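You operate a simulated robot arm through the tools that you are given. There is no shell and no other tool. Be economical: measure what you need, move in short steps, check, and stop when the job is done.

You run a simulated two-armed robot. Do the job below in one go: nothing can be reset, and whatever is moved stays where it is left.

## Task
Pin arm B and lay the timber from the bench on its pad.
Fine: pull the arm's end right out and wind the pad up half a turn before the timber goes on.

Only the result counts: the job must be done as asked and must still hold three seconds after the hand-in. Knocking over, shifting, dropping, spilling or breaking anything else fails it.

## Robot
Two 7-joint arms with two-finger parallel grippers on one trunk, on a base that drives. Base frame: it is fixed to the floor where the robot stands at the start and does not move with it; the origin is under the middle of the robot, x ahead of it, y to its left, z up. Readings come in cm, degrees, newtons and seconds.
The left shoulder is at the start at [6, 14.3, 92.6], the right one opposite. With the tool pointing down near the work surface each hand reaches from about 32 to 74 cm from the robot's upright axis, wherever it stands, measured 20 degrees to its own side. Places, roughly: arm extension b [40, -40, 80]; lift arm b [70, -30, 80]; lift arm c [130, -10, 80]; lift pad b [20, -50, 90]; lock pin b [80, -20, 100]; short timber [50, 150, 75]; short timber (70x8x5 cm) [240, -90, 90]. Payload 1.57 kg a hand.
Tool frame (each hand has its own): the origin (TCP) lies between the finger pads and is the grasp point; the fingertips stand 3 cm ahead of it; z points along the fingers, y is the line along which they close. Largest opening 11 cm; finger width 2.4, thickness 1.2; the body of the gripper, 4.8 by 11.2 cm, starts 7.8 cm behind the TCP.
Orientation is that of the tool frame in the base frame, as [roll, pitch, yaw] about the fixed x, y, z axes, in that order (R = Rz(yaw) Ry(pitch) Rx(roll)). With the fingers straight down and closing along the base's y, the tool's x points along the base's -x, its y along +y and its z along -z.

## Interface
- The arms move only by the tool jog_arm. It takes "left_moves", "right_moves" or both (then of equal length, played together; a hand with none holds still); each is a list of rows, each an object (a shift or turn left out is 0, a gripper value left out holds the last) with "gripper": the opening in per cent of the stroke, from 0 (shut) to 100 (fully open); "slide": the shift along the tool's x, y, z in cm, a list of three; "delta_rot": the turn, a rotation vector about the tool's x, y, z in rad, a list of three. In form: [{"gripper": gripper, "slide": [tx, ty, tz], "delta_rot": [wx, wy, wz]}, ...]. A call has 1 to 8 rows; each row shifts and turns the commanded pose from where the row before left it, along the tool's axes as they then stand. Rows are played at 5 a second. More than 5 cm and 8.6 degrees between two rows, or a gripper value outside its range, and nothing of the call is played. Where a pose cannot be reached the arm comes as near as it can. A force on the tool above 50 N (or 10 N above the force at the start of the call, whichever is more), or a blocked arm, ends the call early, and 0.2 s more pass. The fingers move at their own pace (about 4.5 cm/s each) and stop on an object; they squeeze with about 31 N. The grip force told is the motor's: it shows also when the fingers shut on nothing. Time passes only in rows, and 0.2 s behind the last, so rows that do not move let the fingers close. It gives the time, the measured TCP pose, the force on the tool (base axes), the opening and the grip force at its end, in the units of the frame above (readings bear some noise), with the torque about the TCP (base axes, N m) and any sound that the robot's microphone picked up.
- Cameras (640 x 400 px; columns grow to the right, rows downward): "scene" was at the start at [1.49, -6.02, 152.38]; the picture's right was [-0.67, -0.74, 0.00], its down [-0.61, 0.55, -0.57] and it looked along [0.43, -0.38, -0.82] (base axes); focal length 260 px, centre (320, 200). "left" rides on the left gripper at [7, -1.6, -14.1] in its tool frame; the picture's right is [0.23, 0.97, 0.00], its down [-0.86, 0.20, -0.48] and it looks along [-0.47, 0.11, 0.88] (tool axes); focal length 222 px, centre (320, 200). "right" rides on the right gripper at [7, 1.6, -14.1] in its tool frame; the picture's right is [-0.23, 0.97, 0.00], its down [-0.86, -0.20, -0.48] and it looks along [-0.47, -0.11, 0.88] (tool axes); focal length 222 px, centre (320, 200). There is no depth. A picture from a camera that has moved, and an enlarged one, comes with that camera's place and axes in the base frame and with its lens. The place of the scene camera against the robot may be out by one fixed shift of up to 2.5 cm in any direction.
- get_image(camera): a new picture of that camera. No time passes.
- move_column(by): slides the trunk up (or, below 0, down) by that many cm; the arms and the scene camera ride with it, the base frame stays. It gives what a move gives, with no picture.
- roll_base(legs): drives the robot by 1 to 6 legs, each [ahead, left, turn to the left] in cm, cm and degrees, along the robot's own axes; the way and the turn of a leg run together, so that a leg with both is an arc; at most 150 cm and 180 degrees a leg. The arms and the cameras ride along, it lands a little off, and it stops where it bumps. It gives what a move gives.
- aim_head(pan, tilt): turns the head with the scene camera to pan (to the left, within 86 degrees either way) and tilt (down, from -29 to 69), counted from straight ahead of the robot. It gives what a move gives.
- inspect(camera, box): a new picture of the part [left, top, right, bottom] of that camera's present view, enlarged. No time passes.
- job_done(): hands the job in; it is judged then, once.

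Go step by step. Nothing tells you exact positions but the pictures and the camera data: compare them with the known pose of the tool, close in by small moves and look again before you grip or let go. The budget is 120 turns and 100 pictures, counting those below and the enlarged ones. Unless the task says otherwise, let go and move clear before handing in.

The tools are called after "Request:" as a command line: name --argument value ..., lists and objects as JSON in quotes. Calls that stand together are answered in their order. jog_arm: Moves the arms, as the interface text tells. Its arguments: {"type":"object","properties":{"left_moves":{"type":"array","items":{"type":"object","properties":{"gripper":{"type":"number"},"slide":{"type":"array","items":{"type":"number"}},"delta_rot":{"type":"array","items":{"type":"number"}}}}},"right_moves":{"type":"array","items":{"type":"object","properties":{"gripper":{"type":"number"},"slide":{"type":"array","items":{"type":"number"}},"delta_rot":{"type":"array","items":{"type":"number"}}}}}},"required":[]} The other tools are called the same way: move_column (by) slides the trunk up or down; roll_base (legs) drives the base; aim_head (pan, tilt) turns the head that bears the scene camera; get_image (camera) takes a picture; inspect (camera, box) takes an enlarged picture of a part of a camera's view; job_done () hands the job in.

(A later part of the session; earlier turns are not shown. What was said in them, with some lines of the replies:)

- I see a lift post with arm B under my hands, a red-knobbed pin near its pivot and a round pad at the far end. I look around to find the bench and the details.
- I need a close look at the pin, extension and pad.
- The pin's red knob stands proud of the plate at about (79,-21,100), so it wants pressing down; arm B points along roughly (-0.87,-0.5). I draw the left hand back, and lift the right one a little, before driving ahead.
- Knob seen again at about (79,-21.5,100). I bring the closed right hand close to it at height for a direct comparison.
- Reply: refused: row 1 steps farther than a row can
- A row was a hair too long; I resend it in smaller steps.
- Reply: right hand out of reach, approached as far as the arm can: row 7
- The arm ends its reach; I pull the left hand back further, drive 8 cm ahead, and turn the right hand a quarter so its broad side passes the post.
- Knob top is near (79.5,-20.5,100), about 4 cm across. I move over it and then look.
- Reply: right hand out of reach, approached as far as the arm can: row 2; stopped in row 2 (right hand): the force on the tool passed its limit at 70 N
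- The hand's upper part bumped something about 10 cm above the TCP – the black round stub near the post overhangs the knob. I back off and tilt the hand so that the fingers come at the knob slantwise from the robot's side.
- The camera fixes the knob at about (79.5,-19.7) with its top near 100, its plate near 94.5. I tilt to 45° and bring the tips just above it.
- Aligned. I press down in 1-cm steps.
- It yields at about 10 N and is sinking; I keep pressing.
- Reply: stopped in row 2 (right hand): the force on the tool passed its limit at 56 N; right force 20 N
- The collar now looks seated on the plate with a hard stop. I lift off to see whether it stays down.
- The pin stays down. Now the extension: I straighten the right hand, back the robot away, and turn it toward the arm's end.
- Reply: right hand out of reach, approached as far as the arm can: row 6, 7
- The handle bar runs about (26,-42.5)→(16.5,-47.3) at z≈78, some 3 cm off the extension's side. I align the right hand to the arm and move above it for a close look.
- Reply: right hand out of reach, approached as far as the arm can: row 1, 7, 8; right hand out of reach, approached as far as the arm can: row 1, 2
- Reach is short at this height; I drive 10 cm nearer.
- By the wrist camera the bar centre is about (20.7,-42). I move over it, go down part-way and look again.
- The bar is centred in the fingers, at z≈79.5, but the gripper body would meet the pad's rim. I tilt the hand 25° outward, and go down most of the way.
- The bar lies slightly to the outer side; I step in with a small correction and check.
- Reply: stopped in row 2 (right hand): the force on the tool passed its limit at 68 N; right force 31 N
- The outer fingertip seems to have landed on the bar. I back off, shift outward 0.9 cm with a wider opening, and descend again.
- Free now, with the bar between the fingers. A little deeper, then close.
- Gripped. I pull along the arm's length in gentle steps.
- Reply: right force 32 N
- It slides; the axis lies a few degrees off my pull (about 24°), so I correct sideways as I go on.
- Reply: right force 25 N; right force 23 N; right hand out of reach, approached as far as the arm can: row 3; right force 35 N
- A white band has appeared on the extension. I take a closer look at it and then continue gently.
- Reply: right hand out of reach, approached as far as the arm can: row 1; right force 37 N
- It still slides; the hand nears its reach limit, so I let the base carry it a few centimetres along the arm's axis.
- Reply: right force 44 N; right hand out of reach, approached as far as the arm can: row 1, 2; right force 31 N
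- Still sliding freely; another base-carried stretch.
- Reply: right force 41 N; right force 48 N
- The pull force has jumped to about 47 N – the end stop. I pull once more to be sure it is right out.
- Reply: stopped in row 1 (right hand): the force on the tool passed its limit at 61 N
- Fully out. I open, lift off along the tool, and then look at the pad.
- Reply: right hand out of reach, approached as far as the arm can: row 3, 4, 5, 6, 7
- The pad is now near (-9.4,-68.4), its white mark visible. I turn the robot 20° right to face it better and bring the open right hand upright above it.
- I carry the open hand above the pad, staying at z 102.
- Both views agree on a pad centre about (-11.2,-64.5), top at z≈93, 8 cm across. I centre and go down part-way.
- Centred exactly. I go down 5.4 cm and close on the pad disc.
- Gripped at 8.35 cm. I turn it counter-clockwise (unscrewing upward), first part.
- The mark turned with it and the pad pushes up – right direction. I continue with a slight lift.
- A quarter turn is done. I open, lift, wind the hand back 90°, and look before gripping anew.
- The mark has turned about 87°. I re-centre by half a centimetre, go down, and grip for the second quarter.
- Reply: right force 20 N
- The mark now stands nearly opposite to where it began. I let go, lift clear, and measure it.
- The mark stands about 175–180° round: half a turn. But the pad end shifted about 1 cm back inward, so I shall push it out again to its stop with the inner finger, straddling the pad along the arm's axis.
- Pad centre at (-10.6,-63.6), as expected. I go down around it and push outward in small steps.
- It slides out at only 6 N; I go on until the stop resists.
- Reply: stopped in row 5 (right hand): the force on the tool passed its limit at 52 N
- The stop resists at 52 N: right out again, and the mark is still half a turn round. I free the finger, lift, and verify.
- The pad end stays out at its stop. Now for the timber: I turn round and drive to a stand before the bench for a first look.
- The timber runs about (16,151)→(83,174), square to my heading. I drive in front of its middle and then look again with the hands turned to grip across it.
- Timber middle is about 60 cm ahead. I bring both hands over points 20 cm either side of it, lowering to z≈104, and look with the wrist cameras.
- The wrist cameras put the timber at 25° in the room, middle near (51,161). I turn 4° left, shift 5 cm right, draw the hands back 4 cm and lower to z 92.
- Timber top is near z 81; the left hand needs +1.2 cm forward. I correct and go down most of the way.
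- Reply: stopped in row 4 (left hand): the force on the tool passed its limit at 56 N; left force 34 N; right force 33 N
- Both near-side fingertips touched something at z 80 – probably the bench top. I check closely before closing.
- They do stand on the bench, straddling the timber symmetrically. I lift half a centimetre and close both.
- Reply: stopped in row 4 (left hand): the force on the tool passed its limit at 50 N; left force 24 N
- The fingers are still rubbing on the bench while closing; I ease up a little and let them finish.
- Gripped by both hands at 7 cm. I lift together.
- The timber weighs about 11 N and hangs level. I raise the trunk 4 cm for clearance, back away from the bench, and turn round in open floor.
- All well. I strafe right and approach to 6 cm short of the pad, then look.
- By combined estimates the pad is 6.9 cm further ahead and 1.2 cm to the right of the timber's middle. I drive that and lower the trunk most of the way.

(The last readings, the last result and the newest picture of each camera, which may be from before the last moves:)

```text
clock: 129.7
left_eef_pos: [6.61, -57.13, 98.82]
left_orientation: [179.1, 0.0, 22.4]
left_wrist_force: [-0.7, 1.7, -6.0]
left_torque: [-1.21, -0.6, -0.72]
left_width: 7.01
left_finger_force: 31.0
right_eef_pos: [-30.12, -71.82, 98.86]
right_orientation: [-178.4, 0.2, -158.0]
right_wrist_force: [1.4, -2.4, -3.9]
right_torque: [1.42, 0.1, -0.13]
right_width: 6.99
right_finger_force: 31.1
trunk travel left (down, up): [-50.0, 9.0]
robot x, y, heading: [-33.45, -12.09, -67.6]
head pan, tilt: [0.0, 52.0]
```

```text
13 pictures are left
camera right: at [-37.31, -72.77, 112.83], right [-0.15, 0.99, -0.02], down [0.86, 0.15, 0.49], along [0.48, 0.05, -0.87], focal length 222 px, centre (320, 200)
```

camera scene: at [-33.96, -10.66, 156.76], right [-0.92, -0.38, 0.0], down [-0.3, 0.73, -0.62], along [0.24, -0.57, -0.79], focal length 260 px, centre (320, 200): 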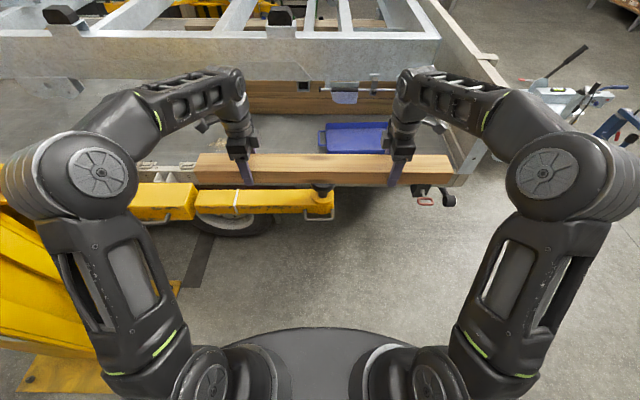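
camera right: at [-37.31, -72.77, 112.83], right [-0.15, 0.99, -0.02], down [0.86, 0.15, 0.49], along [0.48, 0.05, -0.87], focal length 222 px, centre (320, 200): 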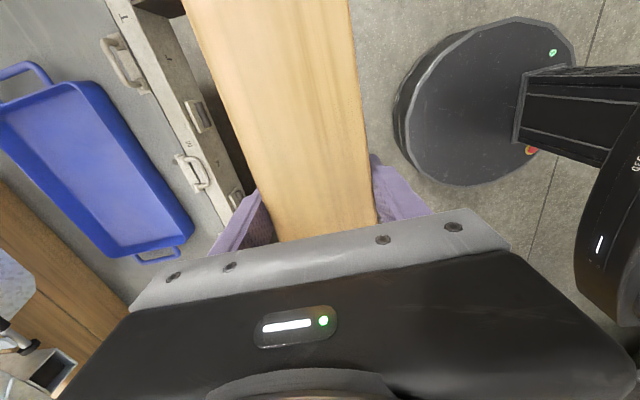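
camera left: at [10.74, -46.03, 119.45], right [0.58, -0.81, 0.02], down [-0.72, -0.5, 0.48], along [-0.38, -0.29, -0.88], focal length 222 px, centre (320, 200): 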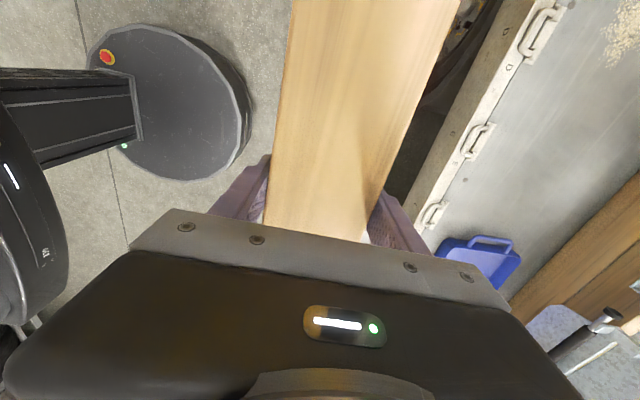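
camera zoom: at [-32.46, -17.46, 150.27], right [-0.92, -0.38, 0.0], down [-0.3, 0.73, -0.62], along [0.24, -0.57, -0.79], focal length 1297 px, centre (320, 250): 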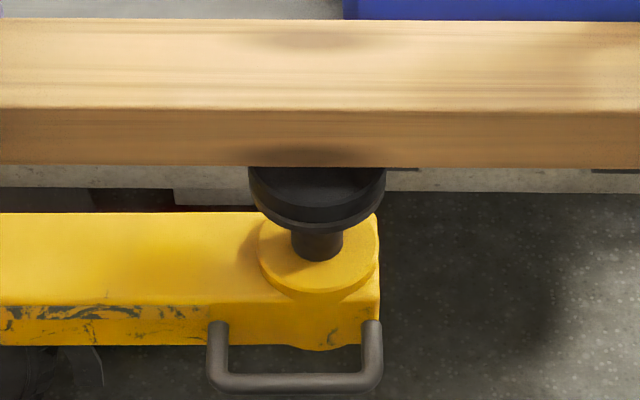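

The timber is centred over the pad within a few millimetres both ways. I lower the trunk to just above contact.

Request:
move_column --by -2.2

Request:
inspect --camera "scene" --box '[256, 150, 384, 230]'

```text
clock: 130.3
left_eef_pos: [6.58, -57.26, 96.54]
left_orientation: [179.0, 0.1, 22.4]
left_wrist_force: [-0.6, 2.1, -5.9]
left_torque: [-1.24, -0.6, -0.91]
left_width: 7.01
left_finger_force: 31.0
right_eef_pos: [-30.14, -71.94, 96.7]
right_orientation: [-178.4, 0.1, -158.0]
right_wrist_force: [0.7, -2.3, -3.7]
right_torque: [1.36, 0.24, -0.11]
right_width: 6.98
right_finger_force: 31.0
trunk travel left (down, up): [-47.8, 11.2]
robot x, y, heading: [-33.34, -12.25, -67.4]
head pan, tilt: [0.0, 52.0]
```

```text
5.00 times, centred on (320, 190) of scene
camera zoom: at [-32.45, -17.48, 148.06], right [-0.92, -0.38, 0.0], down [-0.3, 0.73, -0.62], along [0.24, -0.57, -0.79], focal length 1297 px, centre (320, 250)
```

zoom: 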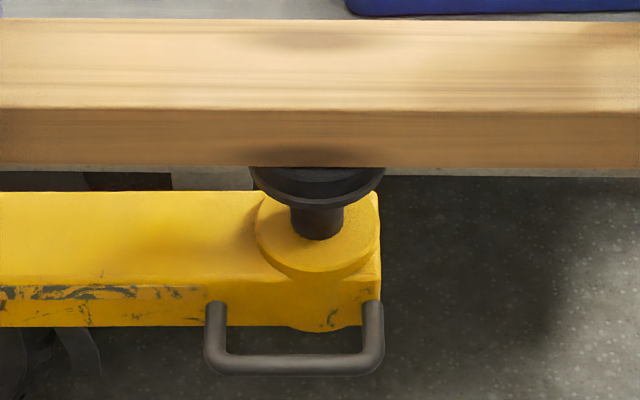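

Nearly down. Now fine steps with both hands, watching the weight come off.

Request:
jog_arm --left_moves '[{"slide": [0, 0, 0.2]}, {"slide": [0, 0, 0.2]}, {"slide": [0, 0, 0.1]}]' --right_moves '[{"slide": [0, 0, 0.2]}, {"slide": [0, 0, 0.2]}, {"slide": [0, 0, 0.1]}]'

```text
clock: 131.2
left_eef_pos: [6.44, -56.96, 96.49]
left_orientation: [178.7, 0.0, 22.5]
left_wrist_force: [1.0, -0.7, 13.8]
left_torque: [0.1, -0.48, -0.48]
left_width: 7.01
left_finger_force: 31.8
right_eef_pos: [-30.15, -71.83, 96.38]
right_orientation: [-178.2, 0.2, -158.0]
right_wrist_force: [-2.0, -2.7, 20.1]
right_torque: [1.46, 0.72, 0.39]
right_width: 6.99
right_finger_force: 31.2
trunk travel left (down, up): [-47.8, 11.2]
robot x, y, heading: [-33.51, -12.02, -67.4]
head pan, tilt: [0.0, 52.0]
```

It rests on the pad with some surplus press. I ease up, then check before opening.

Request:
jog_arm --left_moves '[{"slide": [0, 0, -0.2]}, {}]' --right_moves '[{"slide": [0, 0, -0.25]}, {}]'

Request:
get_image --camera "scene"

```text
clock: 131.8
left_eef_pos: [6.43, -56.93, 96.47]
left_orientation: [179.0, 0.0, 22.5]
left_wrist_force: [-1.1, 0.4, 11.5]
left_torque: [0.0, -0.25, -0.24]
left_width: 6.98
left_finger_force: 30.9
right_eef_pos: [-30.12, -71.72, 96.45]
right_orientation: [-178.4, 0.2, -157.9]
right_wrist_force: [-0.6, -1.4, 13.9]
right_torque: [1.1, 0.83, 0.08]
right_width: 6.98
right_finger_force: 31.0
trunk travel left (down, up): [-47.8, 11.2]
robot x, y, heading: [-33.52, -11.94, -67.7]
head pan, tilt: [0.0, 52.0]
```

```text
11 pictures are left
camera scene: at [-32.56, -17.22, 148.07], right [-0.92, -0.38, 0.0], down [-0.3, 0.73, -0.62], along [0.24, -0.57, -0.79], focal length 260 px, centre (320, 200)
```

scene: 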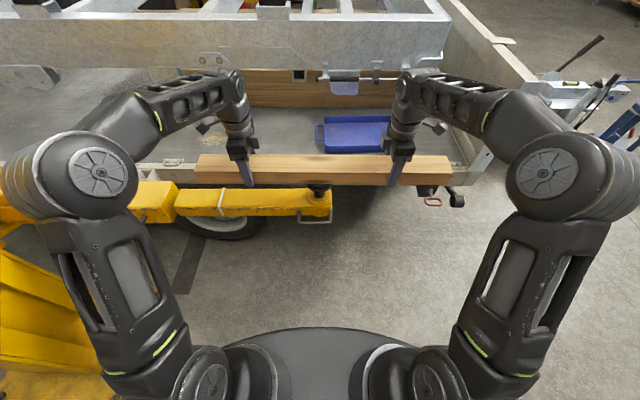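

Request:
jog_arm --left_moves '[{"slide": [0, 0, -0.15]}, {}, {"gripper": 66}, {}, {}]' --right_moves '[{"slide": [0, 0, -0.15]}, {}, {"gripper": 66}, {}, {}]'

Request:
get_image --camera "scene"

```text
clock: 132.9
left_eef_pos: [6.42, -57.02, 96.51]
left_orientation: [179.2, 0.0, 22.5]
left_wrist_force: [-0.1, -0.1, 0.2]
left_torque: [0.01, 0.0, 0.0]
left_width: 7.27
left_finger_force: 0.1
right_eef_pos: [-30.16, -71.95, 96.47]
right_orientation: [-178.5, 0.1, -158.0]
right_wrist_force: [0.2, 0.5, -0.3]
right_torque: [0.06, 0.0, -0.03]
right_width: 7.24
right_finger_force: 0.0
trunk travel left (down, up): [-47.8, 11.2]
robot x, y, heading: [-33.36, -12.16, -67.6]
head pan, tilt: [0.0, 52.0]
```

```text
10 pictures are left
camera scene: at [-32.48, -17.41, 148.07], right [-0.92, -0.38, 0.0], down [-0.3, 0.73, -0.62], along [0.24, -0.57, -0.79], focal length 260 px, centre (320, 200)
```

scene: 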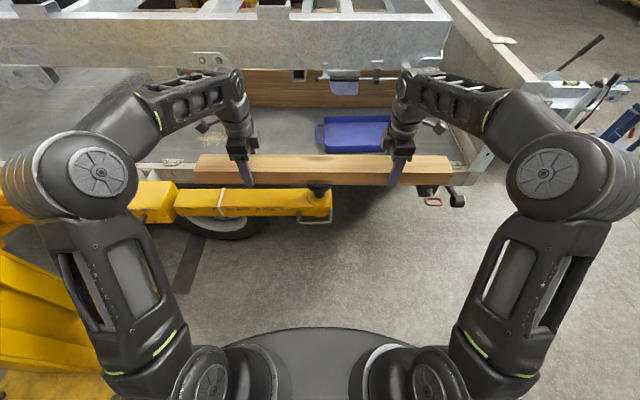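

The timber rests freely on the pad, balanced. I open fully and lift both hands clear.

Request:
jog_arm --left_moves '[{"gripper": 95}, {}, {}, {"slide": [0, 0, -2]}, {"slide": [0, 0, -3]}, {"slide": [0, 0, -4]}, {"slide": [0, 0, -3]}]' --right_moves '[{"gripper": 95}, {}, {}, {"slide": [0, 0, -2]}, {"slide": [0, 0, -3]}, {"slide": [0, 0, -4]}, {"slide": [0, 0, -3]}]'

Request:
get_image --camera "scene"

Request:
inspect --camera "scene" --box '[256, 150, 384, 230]'

```text
clock: 134.6
left_eef_pos: [6.56, -56.89, 103.57]
left_orientation: [179.1, 0.0, 22.4]
left_wrist_force: [0.3, -0.9, -0.2]
left_torque: [0.02, -0.02, 0.03]
left_width: 10.46
left_finger_force: 0.0
left hand out of reach, approached as far as the arm can: row 6, 7
right_eef_pos: [-30.17, -71.96, 103.57]
right_orientation: [-178.4, 0.2, -158.1]
right_wrist_force: [0.1, -0.1, -0.3]
right_torque: [0.01, -0.01, 0.0]
right_width: 10.45
right_finger_force: 0.0
right hand out of reach, approached as far as the arm can: row 6, 7
trunk travel left (down, up): [-47.8, 11.2]
robot x, y, heading: [-33.41, -12.07, -67.5]
head pan, tilt: [0.0, 52.0]
```

```text
9 pictures are left
camera scene: at [-32.53, -17.44, 148.07], right [-0.92, -0.38, 0.0], down [-0.3, 0.73, -0.62], along [0.24, -0.57, -0.79], focal length 260 px, centre (320, 200)
```

scene: 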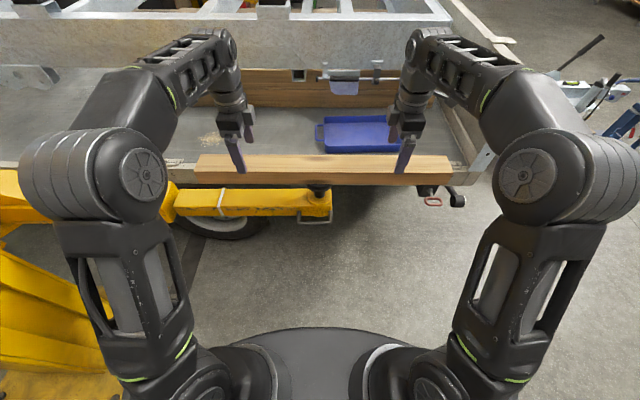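

```text
5.00 times, centred on (320, 190) of scene
camera zoom: at [-32.53, -17.44, 148.07], right [-0.92, -0.38, 0.0], down [-0.3, 0.73, -0.62], along [0.24, -0.57, -0.79], focal length 1297 px, centre (320, 250)
```

zoom: 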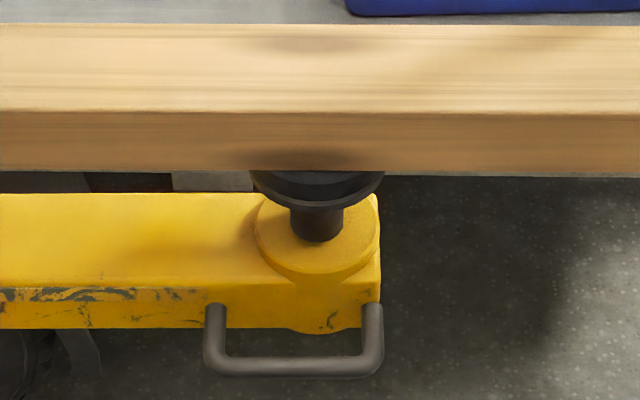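

It lies level. Tips are only just above the timber, so I raise the trunk and back off, then check pin and timber once more.

Request:
move_column --by 9

Request:
roll_base --legs '[[-25, 0, 0]]'

Request:
aim_head --pan 30 --tilt 32

Request:
get_image --camera "scene"

```text
clock: 135.8
left_eef_pos: [6.6, -56.87, 112.44]
left_orientation: [179.0, 0.0, 22.6]
left_wrist_force: [0.4, 0.2, 0.2]
left_torque: [0.0, 0.01, -0.02]
left_width: 10.45
left_finger_force: 0.0
right_eef_pos: [-30.2, -72.01, 112.59]
right_orientation: [-178.5, 0.1, -158.0]
right_wrist_force: [0.2, 0.7, 0.5]
right_torque: [0.01, -0.01, -0.03]
right_width: 10.44
right_finger_force: 0.0
trunk travel left (down, up): [-56.8, 2.2]
robot x, y, heading: [-33.25, -12.37, -67.5]
head pan, tilt: [0.0, 52.0]
```

```text
clock: 137.6
left_eef_pos: [-2.99, -33.68, 112.45]
left_orientation: [178.9, 0.0, 22.6]
left_wrist_force: [-0.3, 0.5, 0.0]
left_torque: [-0.08, 0.01, -0.02]
left_width: 10.49
left_finger_force: 0.0
right_eef_pos: [-39.76, -48.8, 112.53]
right_orientation: [-178.4, 0.1, -158.0]
right_wrist_force: [0.2, 0.1, 0.4]
right_torque: [-0.02, -0.01, -0.02]
right_width: 10.45
right_finger_force: 0.0
trunk travel left (down, up): [-56.8, 2.2]
robot x, y, heading: [-42.99, 10.25, -67.7]
head pan, tilt: [0.0, 52.0]
```

```text
clock: 138.6
left_eef_pos: [-2.92, -33.81, 112.46]
left_orientation: [179.1, 0.1, 22.4]
left_wrist_force: [-0.6, 0.1, 0.5]
left_torque: [0.01, 0.01, 0.01]
left_width: 10.45
left_finger_force: 0.1
right_eef_pos: [-39.82, -48.85, 112.52]
right_orientation: [-178.3, 0.1, -158.0]
right_wrist_force: [0.3, -0.2, -0.8]
right_torque: [0.0, 0.04, -0.02]
right_width: 10.46
right_finger_force: 0.1
trunk travel left (down, up): [-56.8, 2.2]
robot x, y, heading: [-42.91, 10.86, -67.4]
head pan, tilt: [30.0, 32.0]
```

```text
7 pictures are left
camera scene: at [-37.8, 7.12, 159.97], right [-0.61, -0.79, 0.0], down [-0.42, 0.32, -0.85], along [0.67, -0.52, -0.53], focal length 260 px, centre (320, 200)
```

scene: 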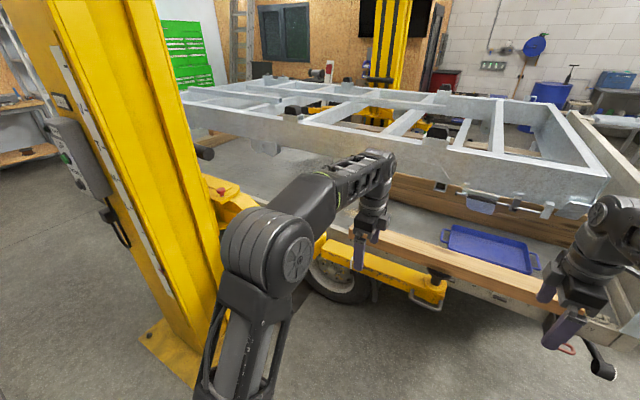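

Request:
inspect --camera "scene" --box '[190, 160, 270, 210]'

Request:
inspect --camera "scene" --box '[310, 210, 550, 360]'

```text
8.00 times, centred on (230, 185) of scene
camera zoom: at [-37.8, 7.12, 159.97], right [-0.61, -0.79, 0.0], down [-0.42, 0.32, -0.85], along [0.67, -0.52, -0.53], focal length 2076 px, centre (1040, 320)
```

zoom: 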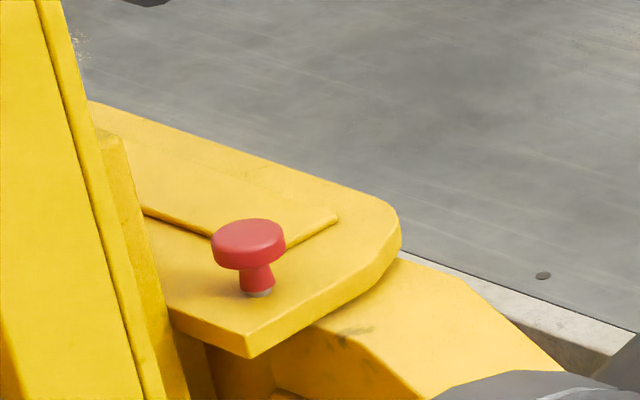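

```text
2.67 times, centred on (430, 285) of scene
camera zoom: at [-37.8, 7.12, 159.97], right [-0.61, -0.79, 0.0], down [-0.42, 0.32, -0.85], along [0.67, -0.52, -0.53], focal length 692 px, centre (27, -27)
```

zoom: 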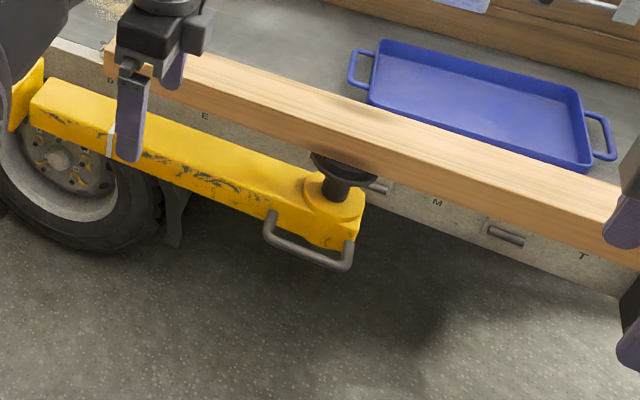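

The pin is down, the arm's end is fully out, the pad is wound up half a turn, and the timber lies level on it with both hands clear. I hand in.

Request:
job_done

```text
The job is handed in.
```

I've handed the job in: arm B is pinned, its end is pulled out to the stop, the pad is wound up half a turn, and the bench timber lies level on the pad.

- **Pin:** I pressed it to a hard stop at about 56 N. A sliver of its shaft, a few millimetres, still shows under the knob. The arm held against roughly 40 N of sideways push while I pulled the end out.
- **Half turn:** the white mark on the pad read about 177° round, give or take 4°.
- **Arm's end:** it crept back about 1 cm while I turned the pad, so I pushed it out to its stop again before laying the timber.
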